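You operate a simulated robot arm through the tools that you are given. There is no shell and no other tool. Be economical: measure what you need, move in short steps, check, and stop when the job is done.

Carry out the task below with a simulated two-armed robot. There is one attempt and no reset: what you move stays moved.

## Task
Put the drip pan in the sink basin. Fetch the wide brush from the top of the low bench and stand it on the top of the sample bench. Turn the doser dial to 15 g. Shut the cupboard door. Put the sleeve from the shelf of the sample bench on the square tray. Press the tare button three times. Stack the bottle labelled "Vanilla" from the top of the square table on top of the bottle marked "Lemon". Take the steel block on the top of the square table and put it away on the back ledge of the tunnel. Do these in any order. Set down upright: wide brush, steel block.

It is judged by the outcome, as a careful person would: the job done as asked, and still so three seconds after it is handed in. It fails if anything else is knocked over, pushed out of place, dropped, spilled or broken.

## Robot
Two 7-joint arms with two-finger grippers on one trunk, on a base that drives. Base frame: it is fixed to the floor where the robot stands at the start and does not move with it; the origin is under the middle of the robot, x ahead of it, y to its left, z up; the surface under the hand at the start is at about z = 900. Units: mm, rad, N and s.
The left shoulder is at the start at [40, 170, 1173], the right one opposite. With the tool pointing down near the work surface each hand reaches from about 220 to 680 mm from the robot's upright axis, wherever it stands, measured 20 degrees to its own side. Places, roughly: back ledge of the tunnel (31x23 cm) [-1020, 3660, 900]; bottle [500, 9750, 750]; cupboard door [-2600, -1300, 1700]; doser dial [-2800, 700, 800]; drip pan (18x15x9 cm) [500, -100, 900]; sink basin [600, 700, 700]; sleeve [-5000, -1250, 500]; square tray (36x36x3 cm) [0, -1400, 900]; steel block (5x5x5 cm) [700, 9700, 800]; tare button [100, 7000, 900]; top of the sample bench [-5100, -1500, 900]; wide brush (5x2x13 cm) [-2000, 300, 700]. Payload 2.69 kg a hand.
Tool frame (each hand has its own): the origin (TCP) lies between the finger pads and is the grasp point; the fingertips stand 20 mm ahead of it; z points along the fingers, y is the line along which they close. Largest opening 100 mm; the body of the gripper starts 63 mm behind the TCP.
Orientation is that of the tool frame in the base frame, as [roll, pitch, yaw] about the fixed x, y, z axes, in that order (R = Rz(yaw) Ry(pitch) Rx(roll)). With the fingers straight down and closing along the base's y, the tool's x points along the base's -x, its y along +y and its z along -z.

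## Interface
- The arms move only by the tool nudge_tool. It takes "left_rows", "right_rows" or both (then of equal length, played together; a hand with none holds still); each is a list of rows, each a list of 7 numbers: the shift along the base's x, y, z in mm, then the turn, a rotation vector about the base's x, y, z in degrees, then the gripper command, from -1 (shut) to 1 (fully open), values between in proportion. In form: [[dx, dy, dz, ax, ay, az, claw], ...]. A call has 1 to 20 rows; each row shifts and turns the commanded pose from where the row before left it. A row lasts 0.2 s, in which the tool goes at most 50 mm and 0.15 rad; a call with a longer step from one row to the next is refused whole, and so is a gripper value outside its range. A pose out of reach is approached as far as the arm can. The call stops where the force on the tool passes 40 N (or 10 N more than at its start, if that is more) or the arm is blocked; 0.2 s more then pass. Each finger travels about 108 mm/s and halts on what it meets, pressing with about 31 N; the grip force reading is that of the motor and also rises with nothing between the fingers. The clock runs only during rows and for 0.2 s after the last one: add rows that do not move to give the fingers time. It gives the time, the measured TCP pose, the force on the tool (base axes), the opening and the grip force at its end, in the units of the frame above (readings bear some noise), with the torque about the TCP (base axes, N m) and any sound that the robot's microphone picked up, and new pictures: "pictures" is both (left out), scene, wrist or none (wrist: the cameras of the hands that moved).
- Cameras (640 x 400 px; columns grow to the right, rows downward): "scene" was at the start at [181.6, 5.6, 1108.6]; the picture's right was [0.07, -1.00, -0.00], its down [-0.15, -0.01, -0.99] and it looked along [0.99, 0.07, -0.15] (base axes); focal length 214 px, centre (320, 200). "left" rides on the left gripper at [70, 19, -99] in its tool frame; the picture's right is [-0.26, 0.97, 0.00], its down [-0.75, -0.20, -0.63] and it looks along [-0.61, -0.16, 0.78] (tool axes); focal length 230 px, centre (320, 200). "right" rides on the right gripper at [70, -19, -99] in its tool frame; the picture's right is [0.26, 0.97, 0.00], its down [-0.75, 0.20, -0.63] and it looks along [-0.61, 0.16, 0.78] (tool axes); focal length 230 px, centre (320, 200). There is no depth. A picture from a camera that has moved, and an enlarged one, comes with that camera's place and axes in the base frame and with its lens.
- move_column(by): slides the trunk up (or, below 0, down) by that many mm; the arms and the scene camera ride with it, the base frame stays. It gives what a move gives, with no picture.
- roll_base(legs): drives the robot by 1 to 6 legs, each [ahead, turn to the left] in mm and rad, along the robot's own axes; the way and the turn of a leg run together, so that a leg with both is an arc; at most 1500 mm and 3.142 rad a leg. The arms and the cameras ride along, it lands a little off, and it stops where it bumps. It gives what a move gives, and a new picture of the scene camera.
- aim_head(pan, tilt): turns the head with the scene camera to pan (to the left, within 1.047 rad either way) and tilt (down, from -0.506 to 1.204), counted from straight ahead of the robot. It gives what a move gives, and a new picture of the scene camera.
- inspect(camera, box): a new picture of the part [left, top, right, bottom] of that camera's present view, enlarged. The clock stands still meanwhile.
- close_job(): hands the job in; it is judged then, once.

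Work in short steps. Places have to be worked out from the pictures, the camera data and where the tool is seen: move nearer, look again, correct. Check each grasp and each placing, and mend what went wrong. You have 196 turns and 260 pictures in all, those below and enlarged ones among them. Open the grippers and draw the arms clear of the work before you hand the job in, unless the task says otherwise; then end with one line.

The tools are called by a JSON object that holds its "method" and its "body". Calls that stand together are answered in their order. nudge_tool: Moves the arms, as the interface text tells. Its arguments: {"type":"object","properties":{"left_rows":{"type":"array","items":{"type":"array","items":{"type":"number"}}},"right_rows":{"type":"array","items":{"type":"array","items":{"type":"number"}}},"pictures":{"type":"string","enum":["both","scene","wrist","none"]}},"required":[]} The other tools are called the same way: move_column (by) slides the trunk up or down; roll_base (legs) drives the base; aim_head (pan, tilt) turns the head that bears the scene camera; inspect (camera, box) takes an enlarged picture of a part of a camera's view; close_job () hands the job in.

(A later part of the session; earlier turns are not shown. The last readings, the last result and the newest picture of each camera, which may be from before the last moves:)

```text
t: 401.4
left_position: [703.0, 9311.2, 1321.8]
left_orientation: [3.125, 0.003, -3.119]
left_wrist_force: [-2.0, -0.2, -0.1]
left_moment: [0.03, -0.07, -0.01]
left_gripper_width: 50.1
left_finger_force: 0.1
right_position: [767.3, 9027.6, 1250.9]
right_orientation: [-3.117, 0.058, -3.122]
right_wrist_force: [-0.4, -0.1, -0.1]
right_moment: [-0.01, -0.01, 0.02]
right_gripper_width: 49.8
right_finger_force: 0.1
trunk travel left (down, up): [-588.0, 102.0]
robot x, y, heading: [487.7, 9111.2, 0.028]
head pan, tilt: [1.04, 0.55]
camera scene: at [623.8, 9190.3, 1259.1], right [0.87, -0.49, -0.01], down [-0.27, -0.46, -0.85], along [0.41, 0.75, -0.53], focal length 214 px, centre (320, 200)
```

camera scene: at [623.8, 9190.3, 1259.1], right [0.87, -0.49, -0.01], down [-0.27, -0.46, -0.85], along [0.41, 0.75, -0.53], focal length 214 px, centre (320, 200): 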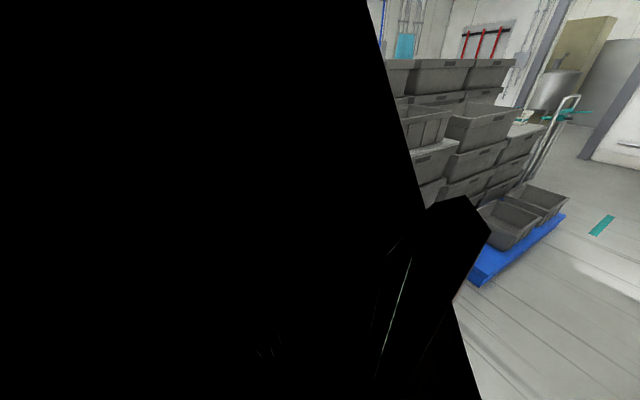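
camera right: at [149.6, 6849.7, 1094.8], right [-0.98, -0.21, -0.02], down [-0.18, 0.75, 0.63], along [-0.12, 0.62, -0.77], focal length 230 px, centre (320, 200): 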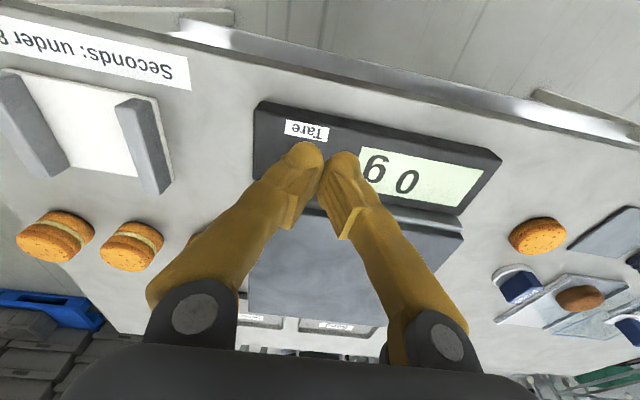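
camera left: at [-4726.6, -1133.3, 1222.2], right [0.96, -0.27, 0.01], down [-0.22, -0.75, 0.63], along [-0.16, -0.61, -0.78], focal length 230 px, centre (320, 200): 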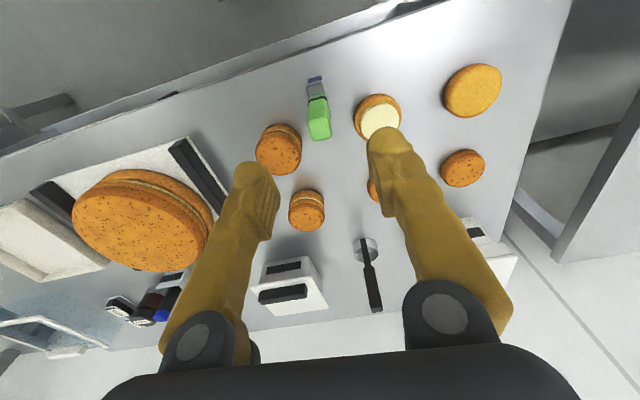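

Positioned well at (488, 9111). The scene camera is hidden behind the arm; swing the left hand out over the table (high), turning it to point toward +y with 40° tilt, and use its camera.

{"method": "nudge_tool", "body": {"left_rows": [[-5, 18, 0, 0, 0, 8.2, 1], [-5, 18, 0, 0, 0, 8.2, 1], [-8, 18, 0, 0, 0, 8.2, 1], [-8, 18, 0, 0, 0, 8.2, 1], [-8, 18, 0, 0, 0, 8.2, 1], [-8, 18, 0, 0, 0, 8.2, 1], [-10, 18, 0, 0, 0, 8.2, 1], [-10, 18, 0, 0, 0, 8.2, 1], [-10, 18, 0, 0, 0, 8.2, 1], [-10, 18, 0, 0, 0, 8.2, 1], [-10, 18, 0, 0, 0, 8, 1], [-10, 18, 0, 8, 0, 0, 1], [-10, 18, 0, 8, 0, 0, 1], [-10, 18, 0, 8, 0, 0, 1], [-10, 18, 0, 8, 0, 0, 1], [-10, 18, 0, 8, 0, 0, 1], [0, 0, 0, 0, 0, 0, 1]], "pictures": "both"}}

```text
t: 405.0
left_position: [704.0, 9485.4, 1352.1]
left_orientation: [3.12, 0.704, -1.546]
left_wrist_force: [-0.7, 0.0, 0.0]
left_moment: [-0.02, -0.01, 0.01]
left_gripper_width: 100.0
left_finger_force: 0.1
left hand out of reach, approached as far as the arm can: row 3, 4, 7, 8, 9, 10, 11, 12, 13, 14, 15, 16
right_position: [765.7, 9029.5, 1251.8]
right_orientation: [-3.116, 0.057, -3.123]
right_wrist_force: [-0.3, 0.3, -0.7]
right_moment: [-0.01, -0.04, -0.01]
right_gripper_width: 50.0
right_finger_force: 0.2
trunk travel left (down, up): [-588.0, 102.0]
robot x, y, heading: [489.6, 9113.7, 0.023]
head pan, tilt: [1.04, 0.55]
camera scene: at [623.1, 9190.8, 1259.1], right [0.87, -0.48, -0.01], down [-0.27, -0.46, -0.85], along [0.4, 0.75, -0.53], focal length 214 px, centre (320, 200)
camera left: at [689.6, 9368.4, 1381.6], right [-0.97, 0.16, 0.18], down [0.21, 0.17, 0.96], along [0.12, 0.97, -0.2], focal length 230 px, centre (320, 200)
```

scene: 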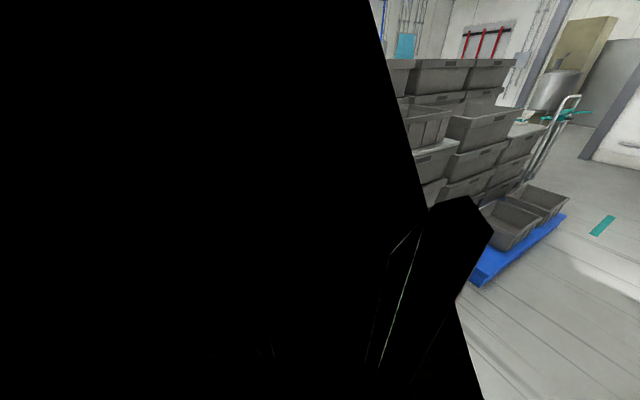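
left: 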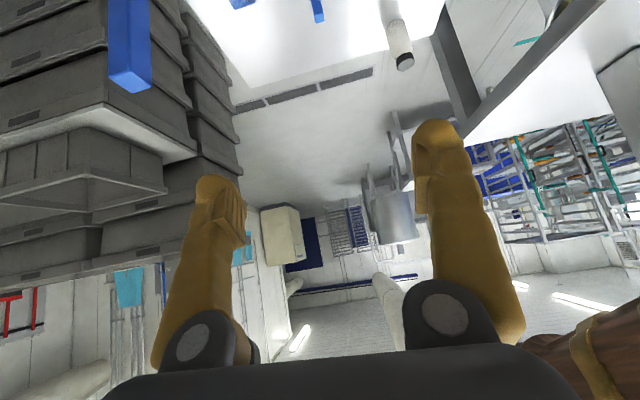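

The hand couldn't follow at that height. Lower it and see whether it reaches the side pose.

{"method": "nudge_tool", "body": {"left_rows": [[0, 0, -40, 0, 0, 0, 1], [0, 0, -40, 0, 0, 0, 1], [0, 0, -40, 0, 0, 0, 1], [0, 0, -40, 0, 0, 0, 1], [0, 0, 0, 0, 0, 0, 1]], "pictures": "wrist"}}

```text
t: 406.2
left_position: [758.1, 9488.3, 1217.1]
left_orientation: [-3.111, 0.708, -1.505]
left_wrist_force: [-0.2, -0.3, 0.8]
left_moment: [-0.05, -0.01, -0.01]
left_gripper_width: 100.0
left_finger_force: 0.0
left hand out of reach, approached as far as the arm can: row 1, 2, 3, 4
right_position: [765.1, 9030.1, 1251.5]
right_orientation: [-3.118, 0.059, -3.123]
right_wrist_force: [-1.1, -0.6, 0.6]
right_moment: [0.0, -0.01, 0.0]
right_gripper_width: 50.3
right_finger_force: 0.0
trunk travel left (down, up): [-588.0, 102.0]
robot x, y, heading: [487.0, 9110.6, 0.024]
head pan, tilt: [1.04, 0.55]
camera left: at [743.7, 9370.6, 1246.0], right [-0.98, 0.15, 0.15], down [0.17, 0.17, 0.97], along [0.12, 0.97, -0.19], focal length 230 px, centre (320, 200)
```

left: 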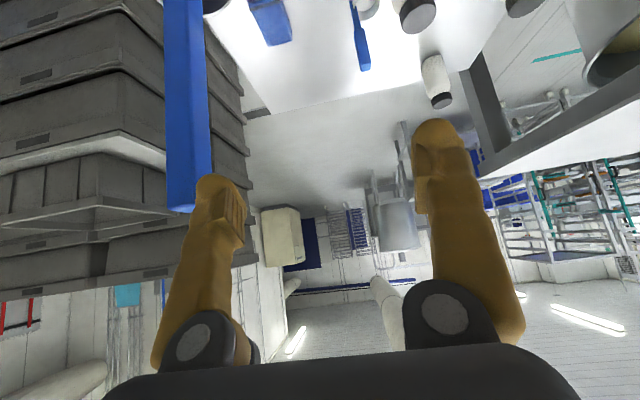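

The hand was simply folded too close to the shoulder. Extend outward (+y) instead, staying high.

{"method": "nudge_tool", "body": {"left_rows": [[0, 45, 0, 0, 0, 0, 1], [0, 45, 0, 0, 0, 0, 1], [0, 45, 0, 0, 0, 0, 1], [0, 40, 0, 0, 0, 0, 1], [0, 0, 0, 0, 0, 0, 1], [0, 0, 0, 0, 0, 0, 1]], "pictures": "wrist"}}

```text
t: 407.6
left_position: [747.4, 9656.4, 1211.3]
left_orientation: [-3.136, 0.707, -1.542]
left_wrist_force: [-0.3, -0.1, 0.3]
left_moment: [-0.01, -0.02, 0.03]
left_gripper_width: 100.2
left_finger_force: 0.0
right_position: [766.5, 9029.7, 1252.6]
right_orientation: [-3.118, 0.055, -3.122]
right_wrist_force: [0.1, -0.2, -0.9]
right_moment: [-0.02, 0.01, 0.02]
right_gripper_width: 50.1
right_finger_force: 0.1
trunk travel left (down, up): [-588.0, 102.0]
robot x, y, heading: [490.0, 9108.1, 0.028]
head pan, tilt: [1.04, 0.55]
camera left: at [731.2, 9539.5, 1241.3], right [-0.97, 0.17, 0.16], down [0.19, 0.17, 0.97], along [0.14, 0.97, -0.2], focal length 230 px, centre (320, 200)
```

left: 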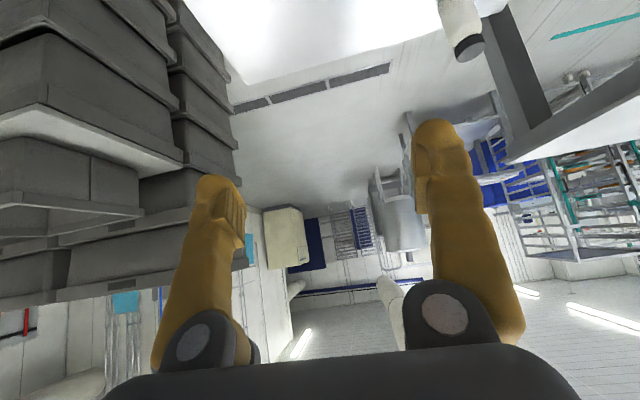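

It follows now. Continue toward x≈600, y≈9750.

{"method": "nudge_tool", "body": {"left_rows": [[-33, 25, 0, 0, 0, 0, 1], [-33, 25, 0, 0, 0, 0, 1], [-33, 25, 0, 0, 0, 0, 1], [-33, 25, 0, 0, 0, 0, 1], [-33, 25, 0, 0, 0, 0, 1], [-33, 25, 0, 0, 0, 0, 1], [0, 0, 0, 0, 0, 0, 1]], "pictures": "none"}}

```text
t: 409.2
left_position: [557.5, 9808.4, 1211.7]
left_orientation: [3.082, 0.707, -1.577]
left_wrist_force: [0.0, 0.5, -0.2]
left_moment: [-0.01, 0.0, 0.02]
left_gripper_width: 99.9
left_finger_force: 0.0
left hand out of reach, approached as far as the arm can: row 6
right_position: [766.0, 9027.7, 1250.2]
right_orientation: [-3.117, 0.058, -3.122]
right_wrist_force: [-0.2, 0.9, 0.2]
right_moment: [0.01, -0.01, 0.02]
right_gripper_width: 50.3
right_finger_force: 0.0
trunk travel left (down, up): [-588.0, 102.0]
robot x, y, heading: [486.2, 9111.6, 0.027]
head pan, tilt: [1.04, 0.55]
```

Nearly there: the arm is at its azimuth limit, so back the base 100 mm along −x to bring the Vanilla bottle in range.

{"method": "roll_base", "body": {"legs": [[-100, 0]]}}

{"method": "inspect", "body": {"camera": "left", "box": [0, 0, 640, 400]}}

```text
t: 410.3
left_position: [456.3, 9807.5, 1215.5]
left_orientation: [-3.136, 0.706, -1.532]
left_wrist_force: [0.4, -0.4, -0.2]
left_moment: [0.0, 0.03, 0.0]
left_gripper_width: 100.1
left_finger_force: 0.0
right_position: [659.4, 9027.1, 1252.7]
right_orientation: [-3.118, 0.061, -3.119]
right_wrist_force: [1.1, 0.4, 0.4]
right_moment: [-0.01, 0.05, -0.02]
right_gripper_width: 50.0
right_finger_force: 0.0
trunk travel left (down, up): [-588.0, 102.0]
robot x, y, heading: [391.0, 9107.3, 0.025]
head pan, tilt: [1.04, 0.55]
camera scene: at [481.1, 9187.0, 1263.0], right [0.88, -0.48, 0.01], down [-0.24, -0.46, -0.86], along [0.42, 0.75, -0.52], focal length 214 px, centre (320, 200)
```

scene: 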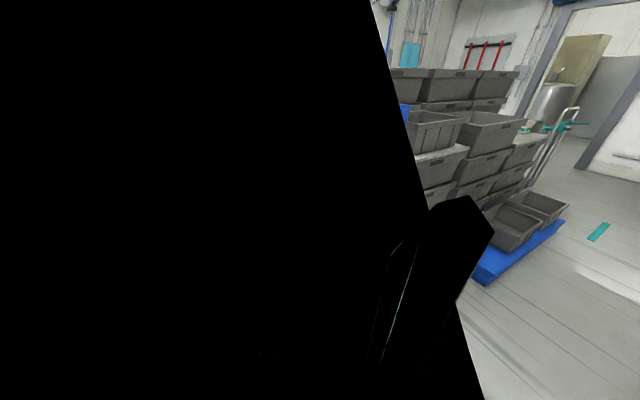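

```text
1.00 times, centred on (320, 200) of left (not enlarged: the box is as wide or as high as the picture)
camera zoom: at [440.6, 9688.8, 1244.0], right [-0.97, 0.16, 0.16], down [0.19, 0.17, 0.97], along [0.13, 0.97, -0.19], focal length 230 px, centre (320, 200)
```

zoom: 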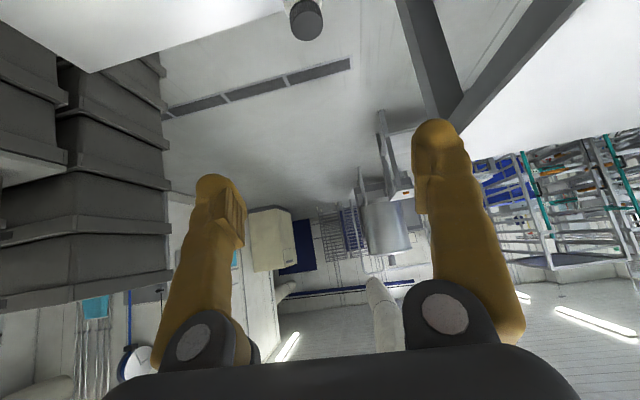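

Vanilla's cap is located at (454, 9970). Move in above it.

{"method": "nudge_tool", "body": {"left_rows": [[0, 27, -36, 0, 0, 0, 1], [0, 27, -36, 0, 0, 0, 1], [0, 27, -36, 0, 0, 0, 1], [0, 27, -36, 0, 0, 0, 1], [0, 27, -36, 0, 0, 0, 1], [-1, 25, -36, 0, 0, 0, 1], [0, 0, 0, 0, 0, 0, 1]], "pictures": "wrist"}}

```text
t: 411.9
left_position: [474.0, 9966.2, 1000.7]
left_orientation: [3.129, 0.703, -1.545]
left_wrist_force: [-1.1, 0.5, -0.4]
left_moment: [0.0, -0.05, -0.02]
left_gripper_width: 100.1
left_finger_force: 0.0
right_position: [675.0, 9025.6, 1248.7]
right_orientation: [-3.118, 0.048, -3.119]
right_wrist_force: [-0.4, -0.5, 0.3]
right_moment: [0.03, -0.05, 0.0]
right_gripper_width: 49.6
right_finger_force: 0.0
trunk travel left (down, up): [-588.0, 102.0]
robot x, y, heading: [388.8, 9105.3, 0.028]
head pan, tilt: [1.04, 0.55]
camera left: at [457.8, 9848.7, 1030.7], right [-0.97, 0.16, 0.18], down [0.2, 0.17, 0.96], along [0.13, 0.97, -0.2], focal length 230 px, centre (320, 200)
```

left: 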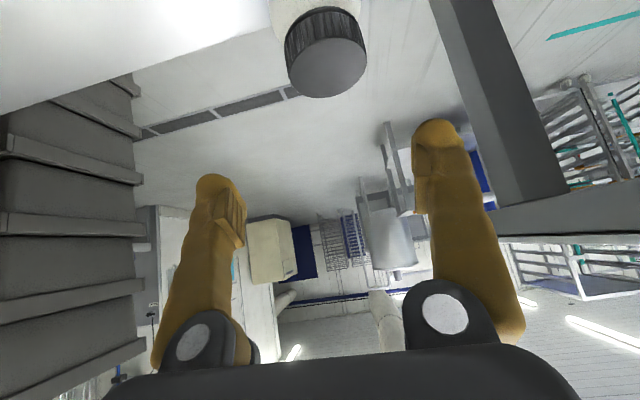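

Align x with the cap and descend with fingers either side of the bottle.

{"method": "nudge_tool", "body": {"left_rows": [[-20, 10, 0, 0, 0, 0, 1], [0, 2, -30, 0, 0, 0, 1], [0, 0, -30, 0, 0, 0, 1], [0, 0, 0, 0, 0, 0, 1]], "pictures": "wrist"}}

```text
t: 412.9
left_position: [455.7, 9978.6, 936.4]
left_orientation: [3.122, 0.701, -1.549]
left_wrist_force: [0.2, -0.2, -0.4]
left_moment: [-0.01, 0.03, 0.01]
left_gripper_width: 100.0
left_finger_force: 0.0
right_position: [682.0, 9027.1, 1248.7]
right_orientation: [-3.117, 0.042, -3.12]
right_wrist_force: [-1.5, -0.9, -0.3]
right_moment: [0.0, -0.01, 0.01]
right_gripper_width: 49.8
right_finger_force: 0.1
trunk travel left (down, up): [-588.0, 102.0]
robot x, y, heading: [389.2, 9108.4, 0.026]
head pan, tilt: [1.04, 0.55]
camera left: at [441.6, 9862.8, 968.3], right [-0.97, 0.16, 0.18], down [0.21, 0.17, 0.96], along [0.13, 0.97, -0.2], focal length 230 px, centre (320, 200)
```

left: 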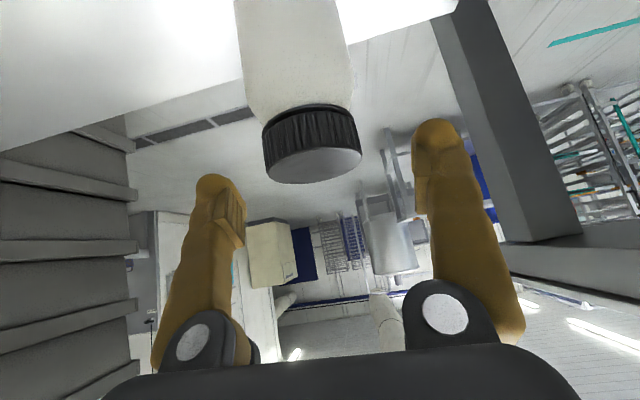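

{"method": "nudge_tool", "body": {"left_rows": [[3, 8, -20, 0, 0, 0, 1], [0, 0, -20, 0, 0, 0, 1], [0, 0, -16, 0, 0, 0, 1], [0, 0, 0, 0, 0, 0, 1]], "pictures": "wrist"}}

```text
t: 413.9
left_position: [460.3, 9987.7, 880.3]
left_orientation: [3.127, 0.706, -1.547]
left_wrist_force: [-0.4, 0.0, 0.4]
left_moment: [-0.02, 0.03, -0.01]
left_gripper_width: 100.3
left_finger_force: 0.0
right_position: [683.8, 9026.2, 1246.9]
right_orientation: [-3.116, 0.044, -3.122]
right_wrist_force: [-0.2, 0.3, 1.2]
right_moment: [-0.01, -0.05, 0.02]
right_gripper_width: 50.1
right_finger_force: 0.0
trunk travel left (down, up): [-588.0, 102.0]
robot x, y, heading: [389.1, 9108.5, 0.026]
head pan, tilt: [1.04, 0.55]
camera left: at [444.3, 9870.9, 910.5], right [-0.97, 0.16, 0.18], down [0.21, 0.17, 0.96], along [0.13, 0.97, -0.2], focal length 230 px, centre (320, 200)
```

left: 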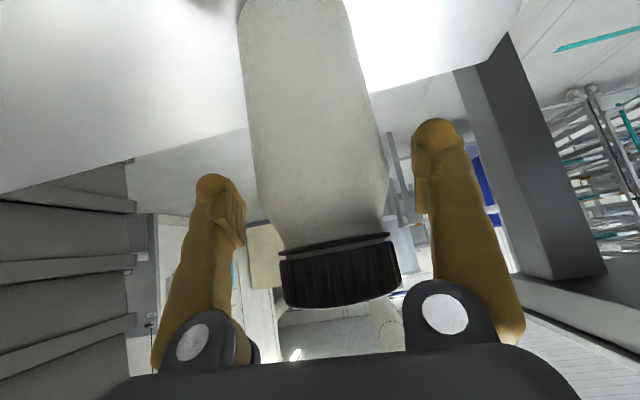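

Bottle is centred between the fingers. Close and lift a little.

{"method": "nudge_tool", "body": {"left_rows": [[0, 0, 0, 0, 0, 0, 0.5], [0, 0, 0, 0, 0, 0, 0], [0, 0, 0, 0, 0, 0, -0.5], [0, 0, 0, 0, 0, 0, -1], [0, 0, 0, 0, 0, 0, -1], [0, 0, 10, 0, 0, 0, -1], [0, 0, 15, 0, 0, 0, -1], [0, 0, 0, 0, 0, 0, -1]], "pictures": "wrist"}}

```text
t: 415.7
left_position: [460.5, 9989.6, 904.4]
left_orientation: [3.123, 0.706, -1.552]
left_wrist_force: [0.1, 0.0, -3.1]
left_moment: [0.05, -0.01, 0.01]
left_gripper_width: 55.7
left_finger_force: 31.0
right_position: [683.8, 9027.8, 1247.3]
right_orientation: [-3.116, 0.043, -3.121]
right_wrist_force: [1.5, -0.1, 0.2]
right_moment: [0.0, 0.01, -0.01]
right_gripper_width: 49.9
right_finger_force: 0.1
trunk travel left (down, up): [-588.0, 102.0]
robot x, y, heading: [391.4, 9108.1, 0.028]
head pan, tilt: [1.04, 0.55]
camera left: at [444.9, 9872.2, 934.3], right [-0.97, 0.16, 0.18], down [0.21, 0.17, 0.96], along [0.13, 0.97, -0.2], focal length 230 px, centre (320, 200)
```

left: 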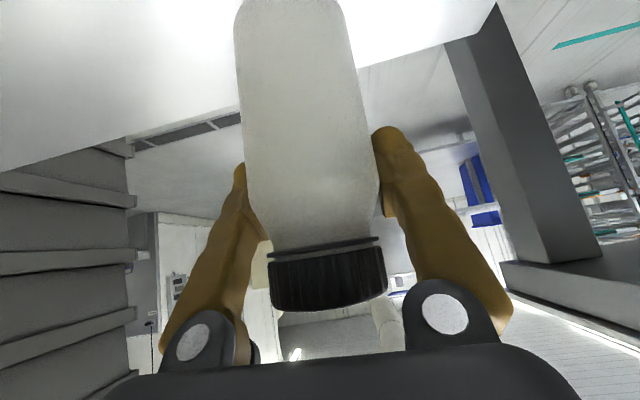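

Gripped (56 mm, 3 N). Lift clear and move back to a viewing spot beside Lemon.

{"method": "nudge_tool", "body": {"left_rows": [[0, 0, 40, 0, 0, 0, -1], [0, 0, 45, 0, 0, 0, -1], [0, 0, 45, 0, 0, 0, -1], [0, -5, 45, 0, 0, 0, -1], [0, -20, 35, 0, 0, 0, -1], [20, -40, 0, 0, 0, 0, -1], [25, -40, 0, 0, 0, 0, -1], [25, -40, 0, 0, 0, 0, -1], [30, -35, 0, 0, 0, 0, -1], [30, -35, 0, 0, 0, 0, -1], [30, -35, 0, 0, 0, 0, -1], [0, 0, 0, 0, 0, 0, -1]], "pictures": "both"}}

```text
t: 418.3
left_position: [622.1, 9738.2, 1111.3]
left_orientation: [3.126, 0.702, -1.545]
left_wrist_force: [-0.2, 1.0, -2.5]
left_moment: [0.01, 0.01, -0.01]
left_gripper_width: 55.3
left_finger_force: 31.3
right_position: [682.0, 9027.3, 1247.5]
right_orientation: [-3.115, 0.043, -3.122]
right_wrist_force: [-0.5, 0.0, -0.1]
right_moment: [-0.03, -0.03, 0.01]
right_gripper_width: 49.9
right_finger_force: 0.1
trunk travel left (down, up): [-588.0, 102.0]
robot x, y, heading: [390.5, 9106.2, 0.027]
head pan, tilt: [1.04, 0.55]
camera scene: at [523.5, 9188.9, 1259.1], right [0.88, -0.48, -0.01], down [-0.27, -0.46, -0.85], along [0.4, 0.75, -0.53], focal length 214 px, centre (320, 200)
camera left: at [606.1, 9620.1, 1142.1], right [-0.97, 0.16, 0.18], down [0.21, 0.17, 0.96], along [0.13, 0.97, -0.2], focal length 230 px, centre (320, 200)
```

scene: 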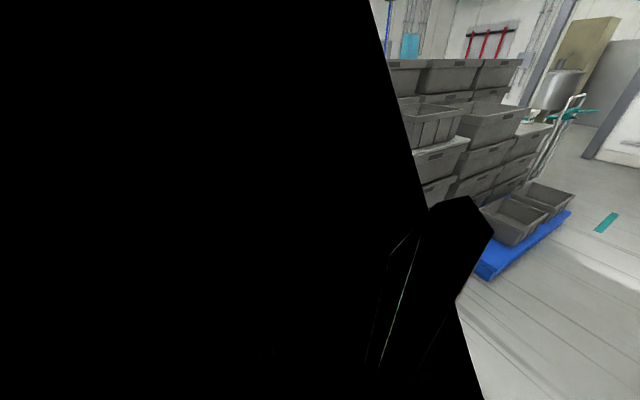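
left: 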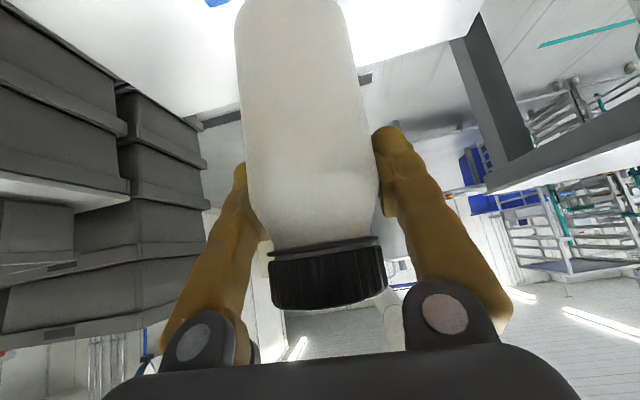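

Try another head angle to see Lemon and the held bottle from the side.

{"method": "aim_head", "body": {"pan": 0.6, "tilt": 0.5}}

{"method": "nudge_tool", "body": {"left_rows": [[15, -30, 0, 0, 0, 0, -1], [15, -35, 0, 0, 0, 0, -1], [15, -35, 0, 0, 0, 0, -1], [0, 0, 0, 0, 0, 0, -1]], "pictures": "wrist"}}

```text
t: 419.2
left_position: [622.1, 9737.4, 1111.7]
left_orientation: [3.125, 0.703, -1.546]
left_wrist_force: [0.5, 0.3, -2.5]
left_moment: [0.03, -0.01, -0.01]
left_gripper_width: 55.5
left_finger_force: 31.1
right_position: [684.1, 9027.3, 1246.6]
right_orientation: [-3.116, 0.043, -3.122]
right_wrist_force: [-0.4, 0.2, 0.2]
right_moment: [-0.02, 0.02, 0.02]
right_gripper_width: 50.0
right_finger_force: 0.1
trunk travel left (down, up): [-588.0, 102.0]
robot x, y, heading: [388.3, 9105.4, 0.028]
head pan, tilt: [0.6, 0.499]
camera scene: at [554.8, 9163.3, 1263.1], right [0.59, -0.81, -0.01], down [-0.4, -0.28, -0.87], along [0.7, 0.52, -0.49], focal length 214 px, centre (320, 200)
```

scene: 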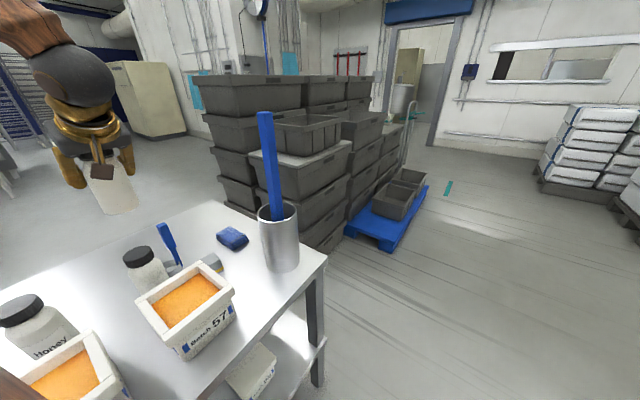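

```text
t: 420.2
left_position: [665.1, 9634.5, 1112.4]
left_orientation: [3.126, 0.702, -1.548]
left_wrist_force: [-0.9, 1.0, -3.9]
left_moment: [0.07, -0.03, 0.0]
left_gripper_width: 55.7
left_finger_force: 31.0
right_position: [682.3, 9028.6, 1246.9]
right_orientation: [-3.115, 0.042, -3.121]
right_wrist_force: [-0.9, 0.3, 0.0]
right_moment: [0.0, -0.05, 0.01]
right_gripper_width: 50.0
right_finger_force: 0.0
trunk travel left (down, up): [-588.0, 102.0]
robot x, y, heading: [387.5, 9106.5, 0.025]
head pan, tilt: [0.6, 0.499]
camera left: at [650.3, 9517.4, 1143.8], right [-0.97, 0.16, 0.18], down [0.21, 0.17, 0.96], along [0.13, 0.97, -0.2], focal length 230 px, centre (320, 200)
```

left: 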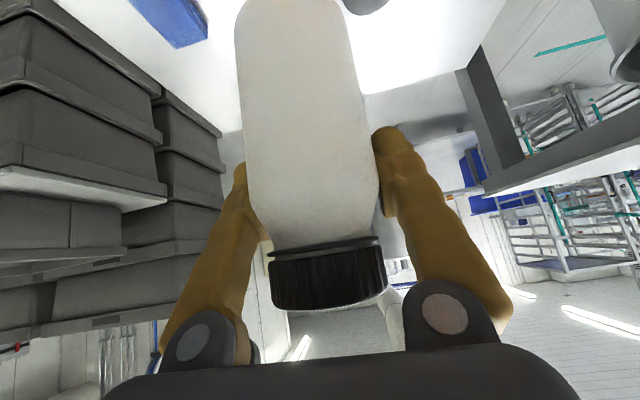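

Lemon's cap is at (600, 9711), z≈920; the held bottle's axis is ~8 mm nearer than the TCP. Move above it and lower partway, then check.

{"method": "nudge_tool", "body": {"left_rows": [[-22, 28, 0, 0, 0, 0, -1], [-22, 28, 0, 0, 0, 0, -1], [-21, 27, 0, 0, 0, 0, -1], [0, 0, -25, 0, 0, 0, -1], [0, 0, -25, 0, 0, 0, -1], [0, 0, -20, 0, 0, 0, -1], [0, 0, 0, 0, 0, 0, -1]], "pictures": "none"}}

{"method": "inspect", "body": {"camera": "scene", "box": [60, 150, 220, 310]}}

```text
t: 421.8
left_position: [604.7, 9716.3, 1044.3]
left_orientation: [3.125, 0.704, -1.548]
left_wrist_force: [-0.4, -0.3, -3.7]
left_moment: [0.04, 0.0, -0.02]
left_gripper_width: 55.1
left_finger_force: 30.9
right_position: [683.7, 9026.4, 1247.8]
right_orientation: [-3.117, 0.042, -3.122]
right_wrist_force: [0.0, 0.6, -0.1]
right_moment: [0.04, 0.0, 0.01]
right_gripper_width: 50.2
right_finger_force: 0.0
trunk travel left (down, up): [-588.0, 102.0]
robot x, y, heading: [391.3, 9106.7, 0.025]
head pan, tilt: [0.6, 0.499]
```

```text
2.50 times, centred on (140, 230) of scene
camera zoom: at [554.9, 9162.7, 1263.1], right [0.59, -0.81, -0.01], down [-0.4, -0.28, -0.87], along [0.7, 0.51, -0.49], focal length 536 px, centre (770, 125)
```

zoom: 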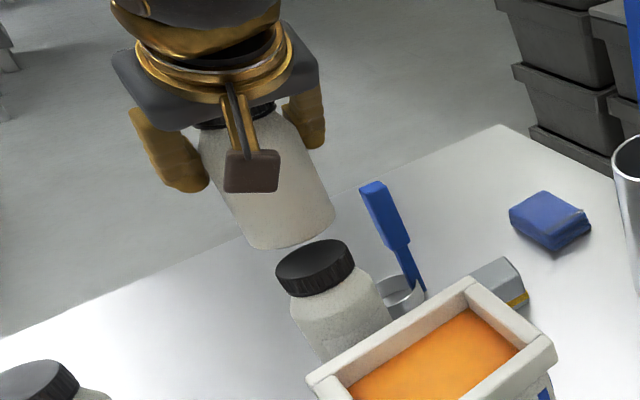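

Held bottle bottom (598, 9709) vs Lemon cap (602, 9712): aligned within 4 mm. Small correction and descend until contact.

{"method": "nudge_tool", "body": {"left_rows": [[3, 2, -12, 0, 0, 0, -1], [0, 0, -12, 0, 0, 0, -1], [0, 0, -4, 0, 0, 0, -1], [0, 0, -3, 0, 0, 0, -1], [0, 0, -3, 0, 0, 0, -1], [0, 0, 0, 0, 0, 0, -1]], "pictures": "none"}}

{"method": "inspect", "body": {"camera": "scene", "box": [60, 150, 220, 310]}}

```text
t: 422.4
left_position: [591.2, 9722.2, 1030.3]
left_orientation: [-3.127, 0.714, -1.529]
left_wrist_force: [-1.4, 0.2, -3.2]
left_moment: [0.06, -0.02, 0.01]
left_gripper_width: 55.5
left_finger_force: 31.1
right_position: [661.0, 9026.0, 1250.8]
right_orientation: [-3.115, 0.063, -3.118]
right_wrist_force: [-1.2, 0.5, 0.5]
right_moment: [0.01, -0.05, -0.01]
right_gripper_width: 50.2
right_finger_force: 0.1
trunk travel left (down, up): [-588.0, 102.0]
robot x, y, heading: [388.7, 9106.3, 0.026]
head pan, tilt: [0.6, 0.499]
stopped in row 2 (left hand): the force on the tool passed its limit at 45 N (the readings are from after the stop); the commanded pose is now the measured one
```

```text
2.50 times, centred on (140, 230) of scene
camera zoom: at [552.1, 9163.8, 1263.3], right [0.59, -0.81, -0.01], down [-0.4, -0.28, -0.87], along [0.7, 0.51, -0.49], focal length 536 px, centre (770, 125)
```

zoom: 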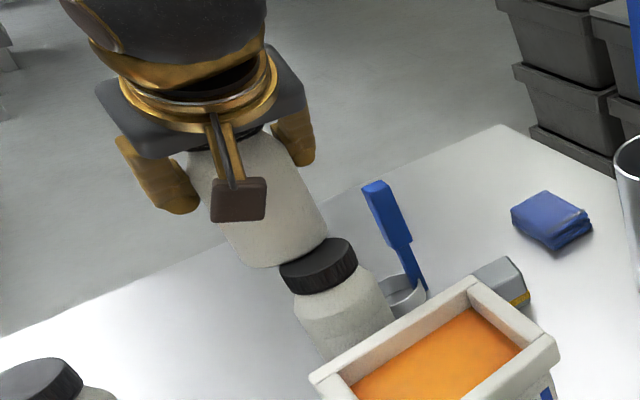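

Stopped at 45 N well above the cap (bottle bottom ≈940 vs cap 921) — seemingly an arm jerk; the hand shifted −13 mm in x. Re-align a little higher, then lower with the trunk.

{"method": "nudge_tool", "body": {"left_rows": [[0, 0, 8, 0, 0, 0, -1], [7, -2, 5, 0, 0, 0, -1], [6, -2, 0, 0, 0, 0, -1], [0, 0, 0, 0, 0, 0, -1]], "pictures": "none"}}

{"method": "move_column", "body": {"by": -15}}

{"method": "inspect", "body": {"camera": "scene", "box": [60, 130, 220, 290]}}

```text
t: 423.4
left_position: [605.8, 9716.6, 1043.3]
left_orientation: [-3.131, 0.714, -1.532]
left_wrist_force: [0.6, -0.2, -3.3]
left_moment: [0.06, -0.02, 0.0]
left_gripper_width: 55.7
left_finger_force: 31.1
right_position: [664.2, 9025.1, 1251.4]
right_orientation: [-3.115, 0.059, -3.119]
right_wrist_force: [-0.1, 0.1, -0.4]
right_moment: [-0.05, 0.0, 0.0]
right_gripper_width: 50.0
right_finger_force: 0.1
trunk travel left (down, up): [-588.0, 102.0]
robot x, y, heading: [388.3, 9107.6, 0.027]
head pan, tilt: [0.6, 0.499]
```

```text
t: 424.0
left_position: [607.3, 9717.5, 1028.1]
left_orientation: [-3.131, 0.716, -1.53]
left_wrist_force: [-1.4, -1.2, 14.1]
left_moment: [-0.55, 0.05, -0.01]
left_gripper_width: 55.1
left_finger_force: 30.8
right_position: [664.4, 9023.7, 1236.5]
right_orientation: [-3.116, 0.057, -3.12]
right_wrist_force: [0.8, -0.3, -1.1]
right_moment: [0.0, -0.01, 0.0]
right_gripper_width: 50.0
right_finger_force: 0.0
trunk travel left (down, up): [-573.0, 117.0]
robot x, y, heading: [392.5, 9108.4, 0.025]
head pan, tilt: [0.6, 0.499]
```

```text
2.50 times, centred on (140, 210) of scene
camera zoom: at [554.3, 9162.2, 1248.3], right [0.59, -0.81, -0.01], down [-0.4, -0.28, -0.87], along [0.7, 0.52, -0.49], focal length 536 px, centre (770, 175)
```

zoom: 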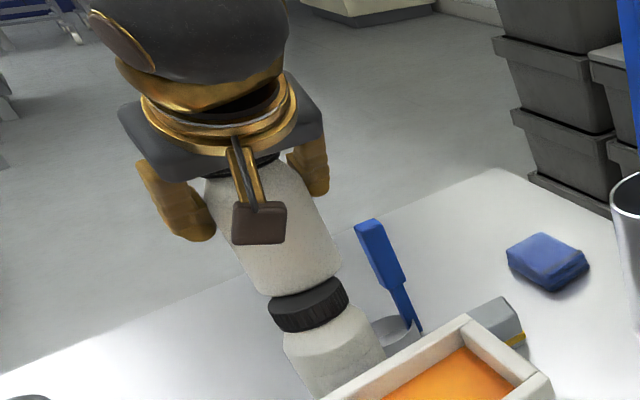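

Contact now (14 N, torque −0.55 N·m), so the cap is higher than I thought and the bottle may be off in y. Zoom in to compare the bottle's bottom with the cap.

{"method": "inspect", "body": {"camera": "scene", "box": [105, 205, 165, 285]}}

```text
5.00 times, centred on (135, 245) of scene
camera zoom: at [554.3, 9162.2, 1248.3], right [0.59, -0.81, -0.01], down [-0.4, -0.28, -0.87], along [0.7, 0.52, -0.49], focal length 1072 px, centre (1245, -25)
```

zoom: 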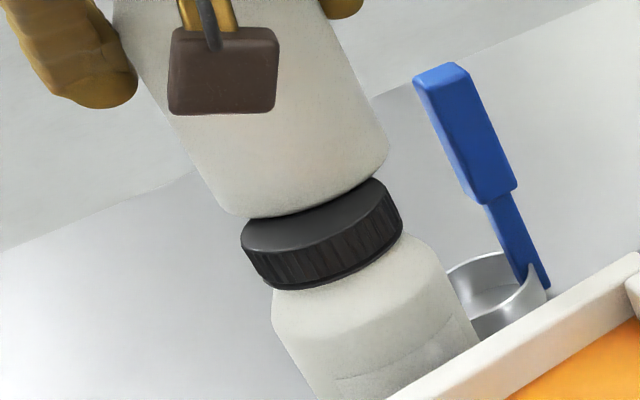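

The cap shows the bottle is ≈36 mm too far in y and ≈4 mm in x (consistent with the torque). Lift, shift, and recheck just above the cap.

{"method": "move_column", "body": {"by": 12}}

{"method": "nudge_tool", "body": {"left_rows": [[-1, -12, 0, 0, 0, 0, -1], [-2, -12, 0, 0, 0, 0, -1], [-1, -12, 0, 0, 0, 0, -1], [0, 0, 0, 0, 0, 0, -1]], "pictures": "none"}}

{"method": "move_column", "body": {"by": -8}}

{"method": "inspect", "body": {"camera": "scene", "box": [105, 205, 165, 285]}}

```text
t: 424.6
left_position: [606.2, 9717.5, 1040.4]
left_orientation: [-3.133, 0.713, -1.532]
left_wrist_force: [1.5, -0.6, -3.6]
left_moment: [0.03, 0.04, -0.02]
left_gripper_width: 55.7
left_finger_force: 31.0
right_position: [664.7, 9024.7, 1248.6]
right_orientation: [-3.116, 0.06, -3.122]
right_wrist_force: [-0.9, -0.2, 0.3]
right_moment: [0.0, 0.0, 0.02]
right_gripper_width: 49.8
right_finger_force: 0.1
trunk travel left (down, up): [-585.0, 105.0]
robot x, y, heading: [389.9, 9110.2, 0.026]
head pan, tilt: [0.6, 0.499]
```

```text
t: 425.6
left_position: [602.9, 9680.4, 1039.3]
left_orientation: [-3.134, 0.716, -1.533]
left_wrist_force: [0.4, 0.5, -3.3]
left_moment: [0.04, 0.01, 0.02]
left_gripper_width: 55.5
left_finger_force: 31.0
right_position: [665.4, 9025.7, 1248.2]
right_orientation: [-3.117, 0.058, -3.121]
right_wrist_force: [-0.1, 0.7, -0.1]
right_moment: [0.01, 0.01, 0.0]
right_gripper_width: 49.6
right_finger_force: 0.1
trunk travel left (down, up): [-585.0, 105.0]
robot x, y, heading: [390.8, 9107.9, 0.026]
head pan, tilt: [0.6, 0.499]
```

```text
t: 426.2
left_position: [603.6, 9681.2, 1030.5]
left_orientation: [-3.131, 0.715, -1.532]
left_wrist_force: [0.2, -1.0, -3.6]
left_moment: [0.06, -0.04, 0.04]
left_gripper_width: 55.5
left_finger_force: 31.6
right_position: [664.5, 9024.6, 1241.3]
right_orientation: [-3.115, 0.06, -3.121]
right_wrist_force: [0.2, 0.4, -0.6]
right_moment: [-0.01, 0.0, -0.04]
right_gripper_width: 50.0
right_finger_force: 0.0
trunk travel left (down, up): [-577.0, 113.0]
robot x, y, heading: [392.9, 9111.0, 0.027]
head pan, tilt: [0.6, 0.499]
```

```text
5.00 times, centred on (135, 245) of scene
camera zoom: at [554.7, 9163.0, 1252.1], right [0.59, -0.81, -0.01], down [-0.4, -0.28, -0.87], along [0.7, 0.51, -0.49], focal length 1072 px, centre (1245, -25)
```

zoom: 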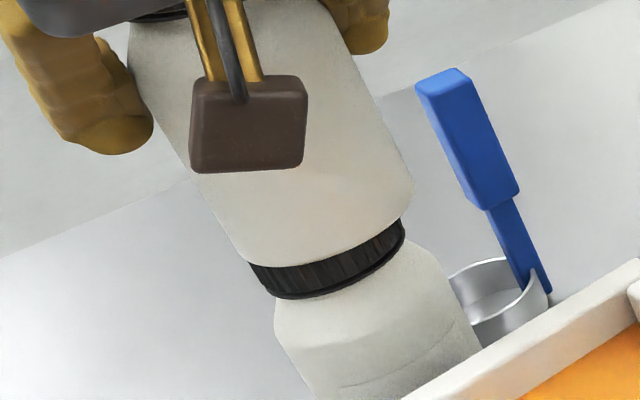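

Visually co-axial now. Lower the last few millimetres and read the torque.

{"method": "move_column", "body": {"by": -4}}

{"method": "inspect", "body": {"camera": "scene", "box": [105, 200, 165, 280]}}

```text
t: 426.7
left_position: [604.7, 9680.5, 1029.8]
left_orientation: [-3.129, 0.722, -1.531]
left_wrist_force: [-1.5, -0.5, 20.6]
left_moment: [0.09, -0.01, -0.02]
left_gripper_width: 55.5
left_finger_force: 31.2
right_position: [663.5, 9023.0, 1236.0]
right_orientation: [-3.118, 0.06, -3.121]
right_wrist_force: [0.0, 0.1, 0.3]
right_moment: [-0.01, 0.0, -0.05]
right_gripper_width: 50.1
right_finger_force: 0.1
trunk travel left (down, up): [-573.0, 117.0]
robot x, y, heading: [389.5, 9106.9, 0.026]
head pan, tilt: [0.6, 0.499]
```

```text
5.00 times, centred on (135, 240) of scene
camera zoom: at [553.7, 9161.3, 1248.6], right [0.59, -0.81, -0.01], down [-0.4, -0.28, -0.87], along [0.7, 0.52, -0.49], focal length 1072 px, centre (1245, 0)
```

zoom: 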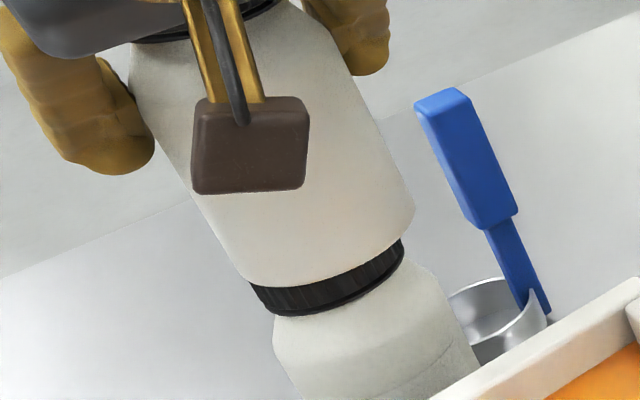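

Contact torque and hidden cap edge both suggest the bottle is now ≈16 mm too near. Lift, shift +16 mm in y, lower and re-read.

{"method": "move_column", "body": {"by": 10}}

{"method": "nudge_tool", "body": {"left_rows": [[0, 8, 0, 0, 0, 0, -1], [0, 8, 0, 0, 0, 0, -1], [0, 0, 0, 0, 0, 0, -1]], "pictures": "none"}}

{"method": "move_column", "body": {"by": -9}}

{"method": "inspect", "body": {"camera": "scene", "box": [105, 200, 165, 280]}}

```text
t: 427.3
left_position: [602.8, 9678.9, 1036.7]
left_orientation: [-3.132, 0.713, -1.534]
left_wrist_force: [-0.6, -0.7, -2.9]
left_moment: [0.05, -0.02, 0.02]
left_gripper_width: 55.5
left_finger_force: 31.2
right_position: [663.4, 9024.8, 1246.1]
right_orientation: [-3.117, 0.061, -3.119]
right_wrist_force: [-0.4, -0.2, 0.5]
right_moment: [0.03, 0.03, -0.02]
right_gripper_width: 50.1
right_finger_force: 0.0
trunk travel left (down, up): [-583.0, 107.0]
robot x, y, heading: [392.1, 9108.2, 0.023]
head pan, tilt: [0.6, 0.499]
```

```text
t: 428.1
left_position: [603.0, 9697.8, 1037.2]
left_orientation: [-3.134, 0.716, -1.533]
left_wrist_force: [-0.3, 0.3, -3.3]
left_moment: [0.03, 0.0, 0.05]
left_gripper_width: 55.6
left_finger_force: 31.3
right_position: [665.2, 9024.1, 1245.6]
right_orientation: [-3.115, 0.06, -3.122]
right_wrist_force: [0.0, -0.3, 0.9]
right_moment: [0.01, 0.0, 0.02]
right_gripper_width: 49.9
right_finger_force: 0.1
trunk travel left (down, up): [-583.0, 107.0]
robot x, y, heading: [388.0, 9112.8, 0.023]
head pan, tilt: [0.6, 0.499]
```

```text
t: 428.7
left_position: [603.6, 9697.3, 1028.9]
left_orientation: [-3.13, 0.718, -1.532]
left_wrist_force: [-1.4, 0.5, 14.6]
left_moment: [-0.15, 0.07, -0.01]
left_gripper_width: 55.3
left_finger_force: 31.2
right_position: [664.4, 9023.3, 1237.0]
right_orientation: [-3.114, 0.059, -3.12]
right_wrist_force: [0.2, 0.2, 0.5]
right_moment: [-0.01, -0.01, -0.01]
right_gripper_width: 50.1
right_finger_force: 0.1
trunk travel left (down, up): [-574.0, 116.0]
robot x, y, heading: [391.0, 9106.8, 0.029]
head pan, tilt: [0.6, 0.499]
```

```text
5.00 times, centred on (135, 240) of scene
camera zoom: at [554.1, 9162.3, 1249.4], right [0.59, -0.81, -0.01], down [-0.4, -0.28, -0.87], along [0.7, 0.52, -0.49], focal length 1072 px, centre (1245, 0)
```

zoom: 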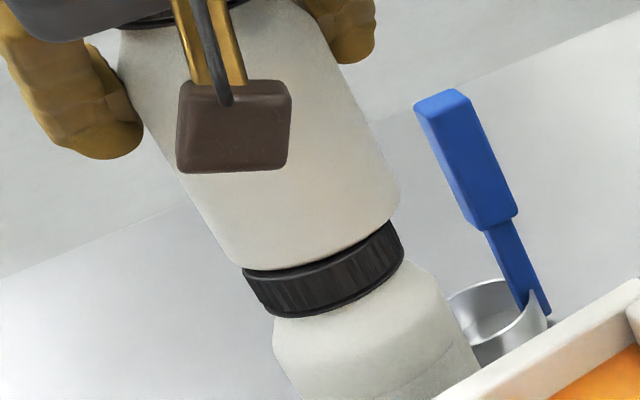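

Torque now puts the support within ~4 mm of the bottle's axis: well centred. Ease the load, open slowly, and withdraw along the tool axis.

{"method": "move_column", "body": {"by": 1.5}}

{"method": "nudge_tool", "body": {"left_rows": [[0, 0, 0, 0, 0, 0, 0.2], [0, 0, 0, 0, 0, 0, 0.4], [0, 0, 0, 0, 0, 0, 0.7], [0, 0, 0, 0, 0, 0, 1], [0, 0, 0, 0, 0, 0, 1]], "pictures": "none"}}

{"method": "inspect", "body": {"camera": "scene", "box": [60, 130, 220, 290]}}

```text
t: 429.2
left_position: [604.5, 9696.8, 1029.7]
left_orientation: [-3.132, 0.715, -1.533]
left_wrist_force: [0.0, 1.3, 2.6]
left_moment: [0.17, -0.05, 0.01]
left_gripper_width: 55.7
left_finger_force: 30.9
right_position: [664.0, 9025.2, 1240.0]
right_orientation: [-3.116, 0.06, -3.12]
right_wrist_force: [-0.5, 0.2, -0.7]
right_moment: [-0.01, 0.01, -0.01]
right_gripper_width: 50.1
right_finger_force: 0.0
trunk travel left (down, up): [-575.0, 115.0]
robot x, y, heading: [387.8, 9108.6, 0.028]
head pan, tilt: [0.6, 0.499]
```

```text
t: 430.4
left_position: [602.9, 9696.2, 1029.3]
left_orientation: [-3.13, 0.716, -1.533]
left_wrist_force: [0.2, 0.5, -0.4]
left_moment: [0.02, 0.0, 0.0]
left_gripper_width: 99.9
left_finger_force: 0.1
right_position: [664.5, 9024.6, 1237.3]
right_orientation: [-3.116, 0.059, -3.12]
right_wrist_force: [-0.5, 0.6, -0.3]
right_moment: [-0.02, 0.03, 0.0]
right_gripper_width: 50.0
right_finger_force: 0.1
trunk travel left (down, up): [-575.0, 115.0]
robot x, y, heading: [390.3, 9107.3, 0.029]
head pan, tilt: [0.6, 0.499]
```

```text
2.50 times, centred on (140, 210) of scene
camera zoom: at [554.6, 9162.8, 1250.6], right [0.59, -0.81, -0.01], down [-0.4, -0.28, -0.87], along [0.7, 0.51, -0.49], focal length 536 px, centre (770, 175)
```

zoom: 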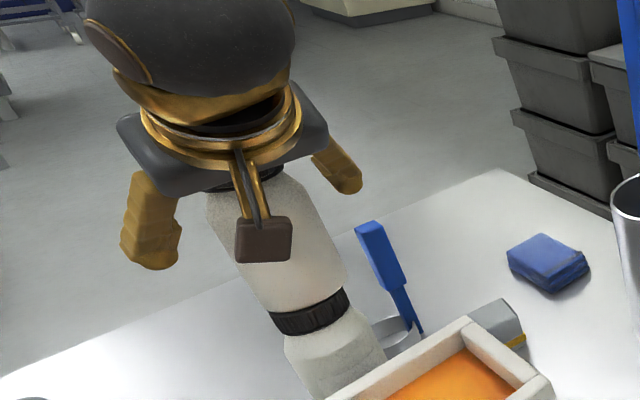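

Bottle stands stacked. Withdraw backward-up along the tool axis.

{"method": "nudge_tool", "body": {"left_rows": [[0, -10, 12, 0, 0, 0, 1], [0, -16, 19, 0, 0, 0, 1], [0, -20, 24, 0, 0, 0, 1], [0, -22, 26, 0, 0, 0, 1], [10, -22, 26, 0, 0, 0, 1], [25, -20, 20, 0, 0, 0, 1], [25, -15, 10, 0, 0, 0, 1], [0, 0, 0, 0, 0, 0, 1]], "pictures": "both"}}

```text
t: 432.2
left_position: [661.4, 9571.6, 1167.5]
left_orientation: [-3.132, 0.713, -1.534]
left_wrist_force: [0.0, -0.7, 0.0]
left_moment: [-0.01, -0.01, -0.04]
left_gripper_width: 99.8
left_finger_force: 0.1
right_position: [664.1, 9026.2, 1238.7]
right_orientation: [-3.114, 0.059, -3.12]
right_wrist_force: [-0.1, 0.4, -0.7]
right_moment: [-0.01, 0.01, 0.01]
right_gripper_width: 49.8
right_finger_force: 0.0
trunk travel left (down, up): [-575.0, 115.0]
robot x, y, heading: [387.6, 9106.9, 0.028]
head pan, tilt: [0.6, 0.499]
camera scene: at [554.1, 9163.4, 1250.7], right [0.59, -0.81, -0.01], down [-0.4, -0.28, -0.87], along [0.7, 0.51, -0.49], focal length 214 px, centre (320, 200)
camera left: at [646.3, 9453.4, 1197.5], right [-0.97, 0.16, 0.16], down [0.19, 0.16, 0.97], along [0.13, 0.97, -0.19], focal length 230 px, centre (320, 200)
```

scene: 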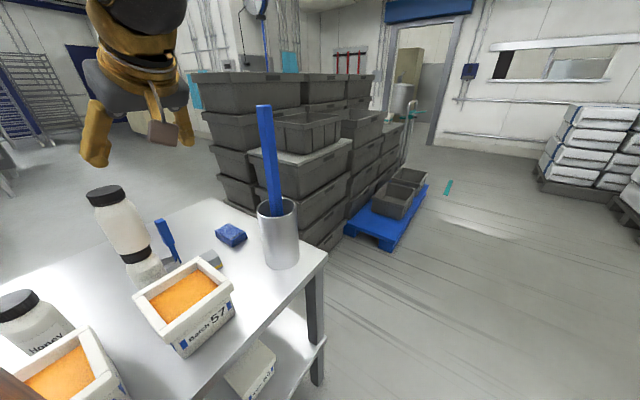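
left: 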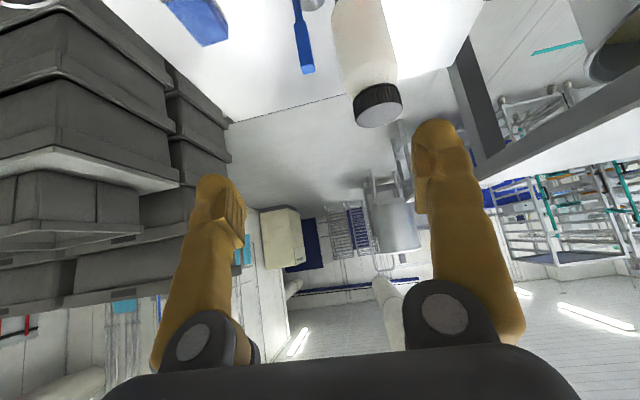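

Vanilla is on Lemon. Now the steel block near (722, 9655): bring the hand vertical above it and lower the trunk.

{"method": "nudge_tool", "body": {"left_rows": [[12, 14, 0, -8, 0, 0, 0.6], [12, 14, 0, -8, 0, 0, 0.6], [12, 14, 0, -8, 0, 0, 0.6], [12, 14, 0, -8, 0, 0, 0.6], [12, 14, 0, -8.5, 0, 0, 0.6], [0, 0, 0, 0, 0, 0, 0.6]], "pictures": "none"}}

{"method": "move_column", "body": {"by": -150}}

{"method": "inspect", "body": {"camera": "left", "box": [160, 0, 480, 200]}}

```text
t: 433.6
left_position: [723.8, 9641.5, 1166.3]
left_orientation: [3.127, 0.008, -1.542]
left_wrist_force: [-0.3, -0.5, 0.1]
left_moment: [0.0, 0.02, -0.03]
left_gripper_width: 79.9
left_finger_force: 0.0
right_position: [664.2, 9023.8, 1239.2]
right_orientation: [-3.115, 0.061, -3.121]
right_wrist_force: [0.4, 0.5, 0.0]
right_moment: [0.03, -0.01, 0.0]
right_gripper_width: 50.2
right_finger_force: 0.1
trunk travel left (down, up): [-575.0, 115.0]
robot x, y, heading: [392.6, 9103.7, 0.028]
head pan, tilt: [0.6, 0.499]
```

```text
t: 435.4
left_position: [723.3, 9641.4, 1017.8]
left_orientation: [3.128, 0.01, -1.541]
left_wrist_force: [0.5, 0.8, 1.1]
left_moment: [0.0, -0.01, 0.0]
left_gripper_width: 80.2
left_finger_force: 0.1
right_position: [663.9, 9024.4, 1089.5]
right_orientation: [-3.117, 0.06, -3.123]
right_wrist_force: [0.2, -0.6, 0.1]
right_moment: [0.01, 0.02, 0.0]
right_gripper_width: 50.2
right_finger_force: 0.0
trunk travel left (down, up): [-425.0, 265.0]
robot x, y, heading: [388.4, 9109.9, 0.028]
head pan, tilt: [0.6, 0.499]
```

```text
2.00 times, centred on (320, 100) of left
camera zoom: at [707.5, 9570.9, 1115.3], right [-0.97, 0.23, 0.02], down [0.19, 0.75, 0.63], along [0.13, 0.62, -0.77], focal length 460 px, centre (320, 400)
```

zoom: 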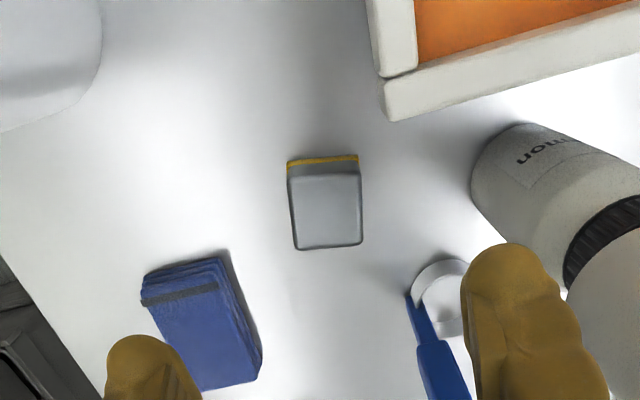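

Block top centre ≈(717, 9656), turned about −8.5°. Align and come down to 918, then look again.

{"method": "nudge_tool", "body": {"left_rows": [[-3, 8, -20, 0, 0, -4.5, 0.6], [-3, 7, -40, 0, 0, -4, 0.6], [0, 0, -40, 0, 0, 0, 0.6], [0, 0, 0, 0, 0, 0, 0.6]], "pictures": "none"}}

{"method": "inspect", "body": {"camera": "left", "box": [160, 0, 480, 200]}}

```text
t: 436.4
left_position: [716.1, 9658.4, 915.6]
left_orientation: [3.126, 0.011, -1.69]
left_wrist_force: [-0.4, 0.6, 0.9]
left_moment: [0.01, -0.02, 0.02]
left_gripper_width: 79.8
left_finger_force: 0.1
right_position: [662.9, 9025.6, 1089.5]
right_orientation: [-3.115, 0.059, -3.12]
right_wrist_force: [-0.3, 0.2, 1.0]
right_moment: [0.07, -0.06, 0.0]
right_gripper_width: 49.9
right_finger_force: 0.0
trunk travel left (down, up): [-425.0, 265.0]
robot x, y, heading: [386.3, 9106.4, 0.025]
head pan, tilt: [0.6, 0.499]
```

```text
2.00 times, centred on (320, 100) of left
camera zoom: at [689.9, 9590.4, 1013.6], right [-0.93, 0.37, 0.02], down [0.3, 0.71, 0.63], along [0.22, 0.59, -0.77], focal length 460 px, centre (320, 400)
```

zoom: 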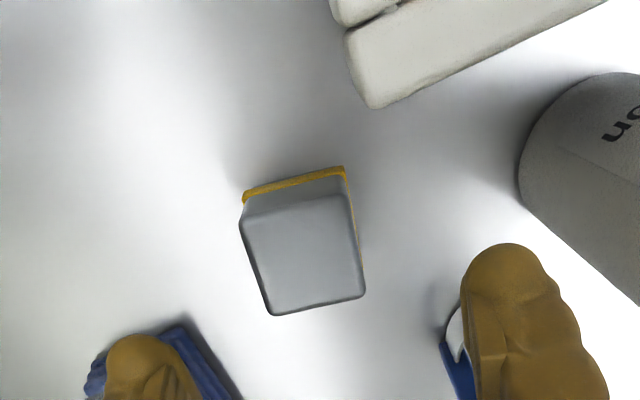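

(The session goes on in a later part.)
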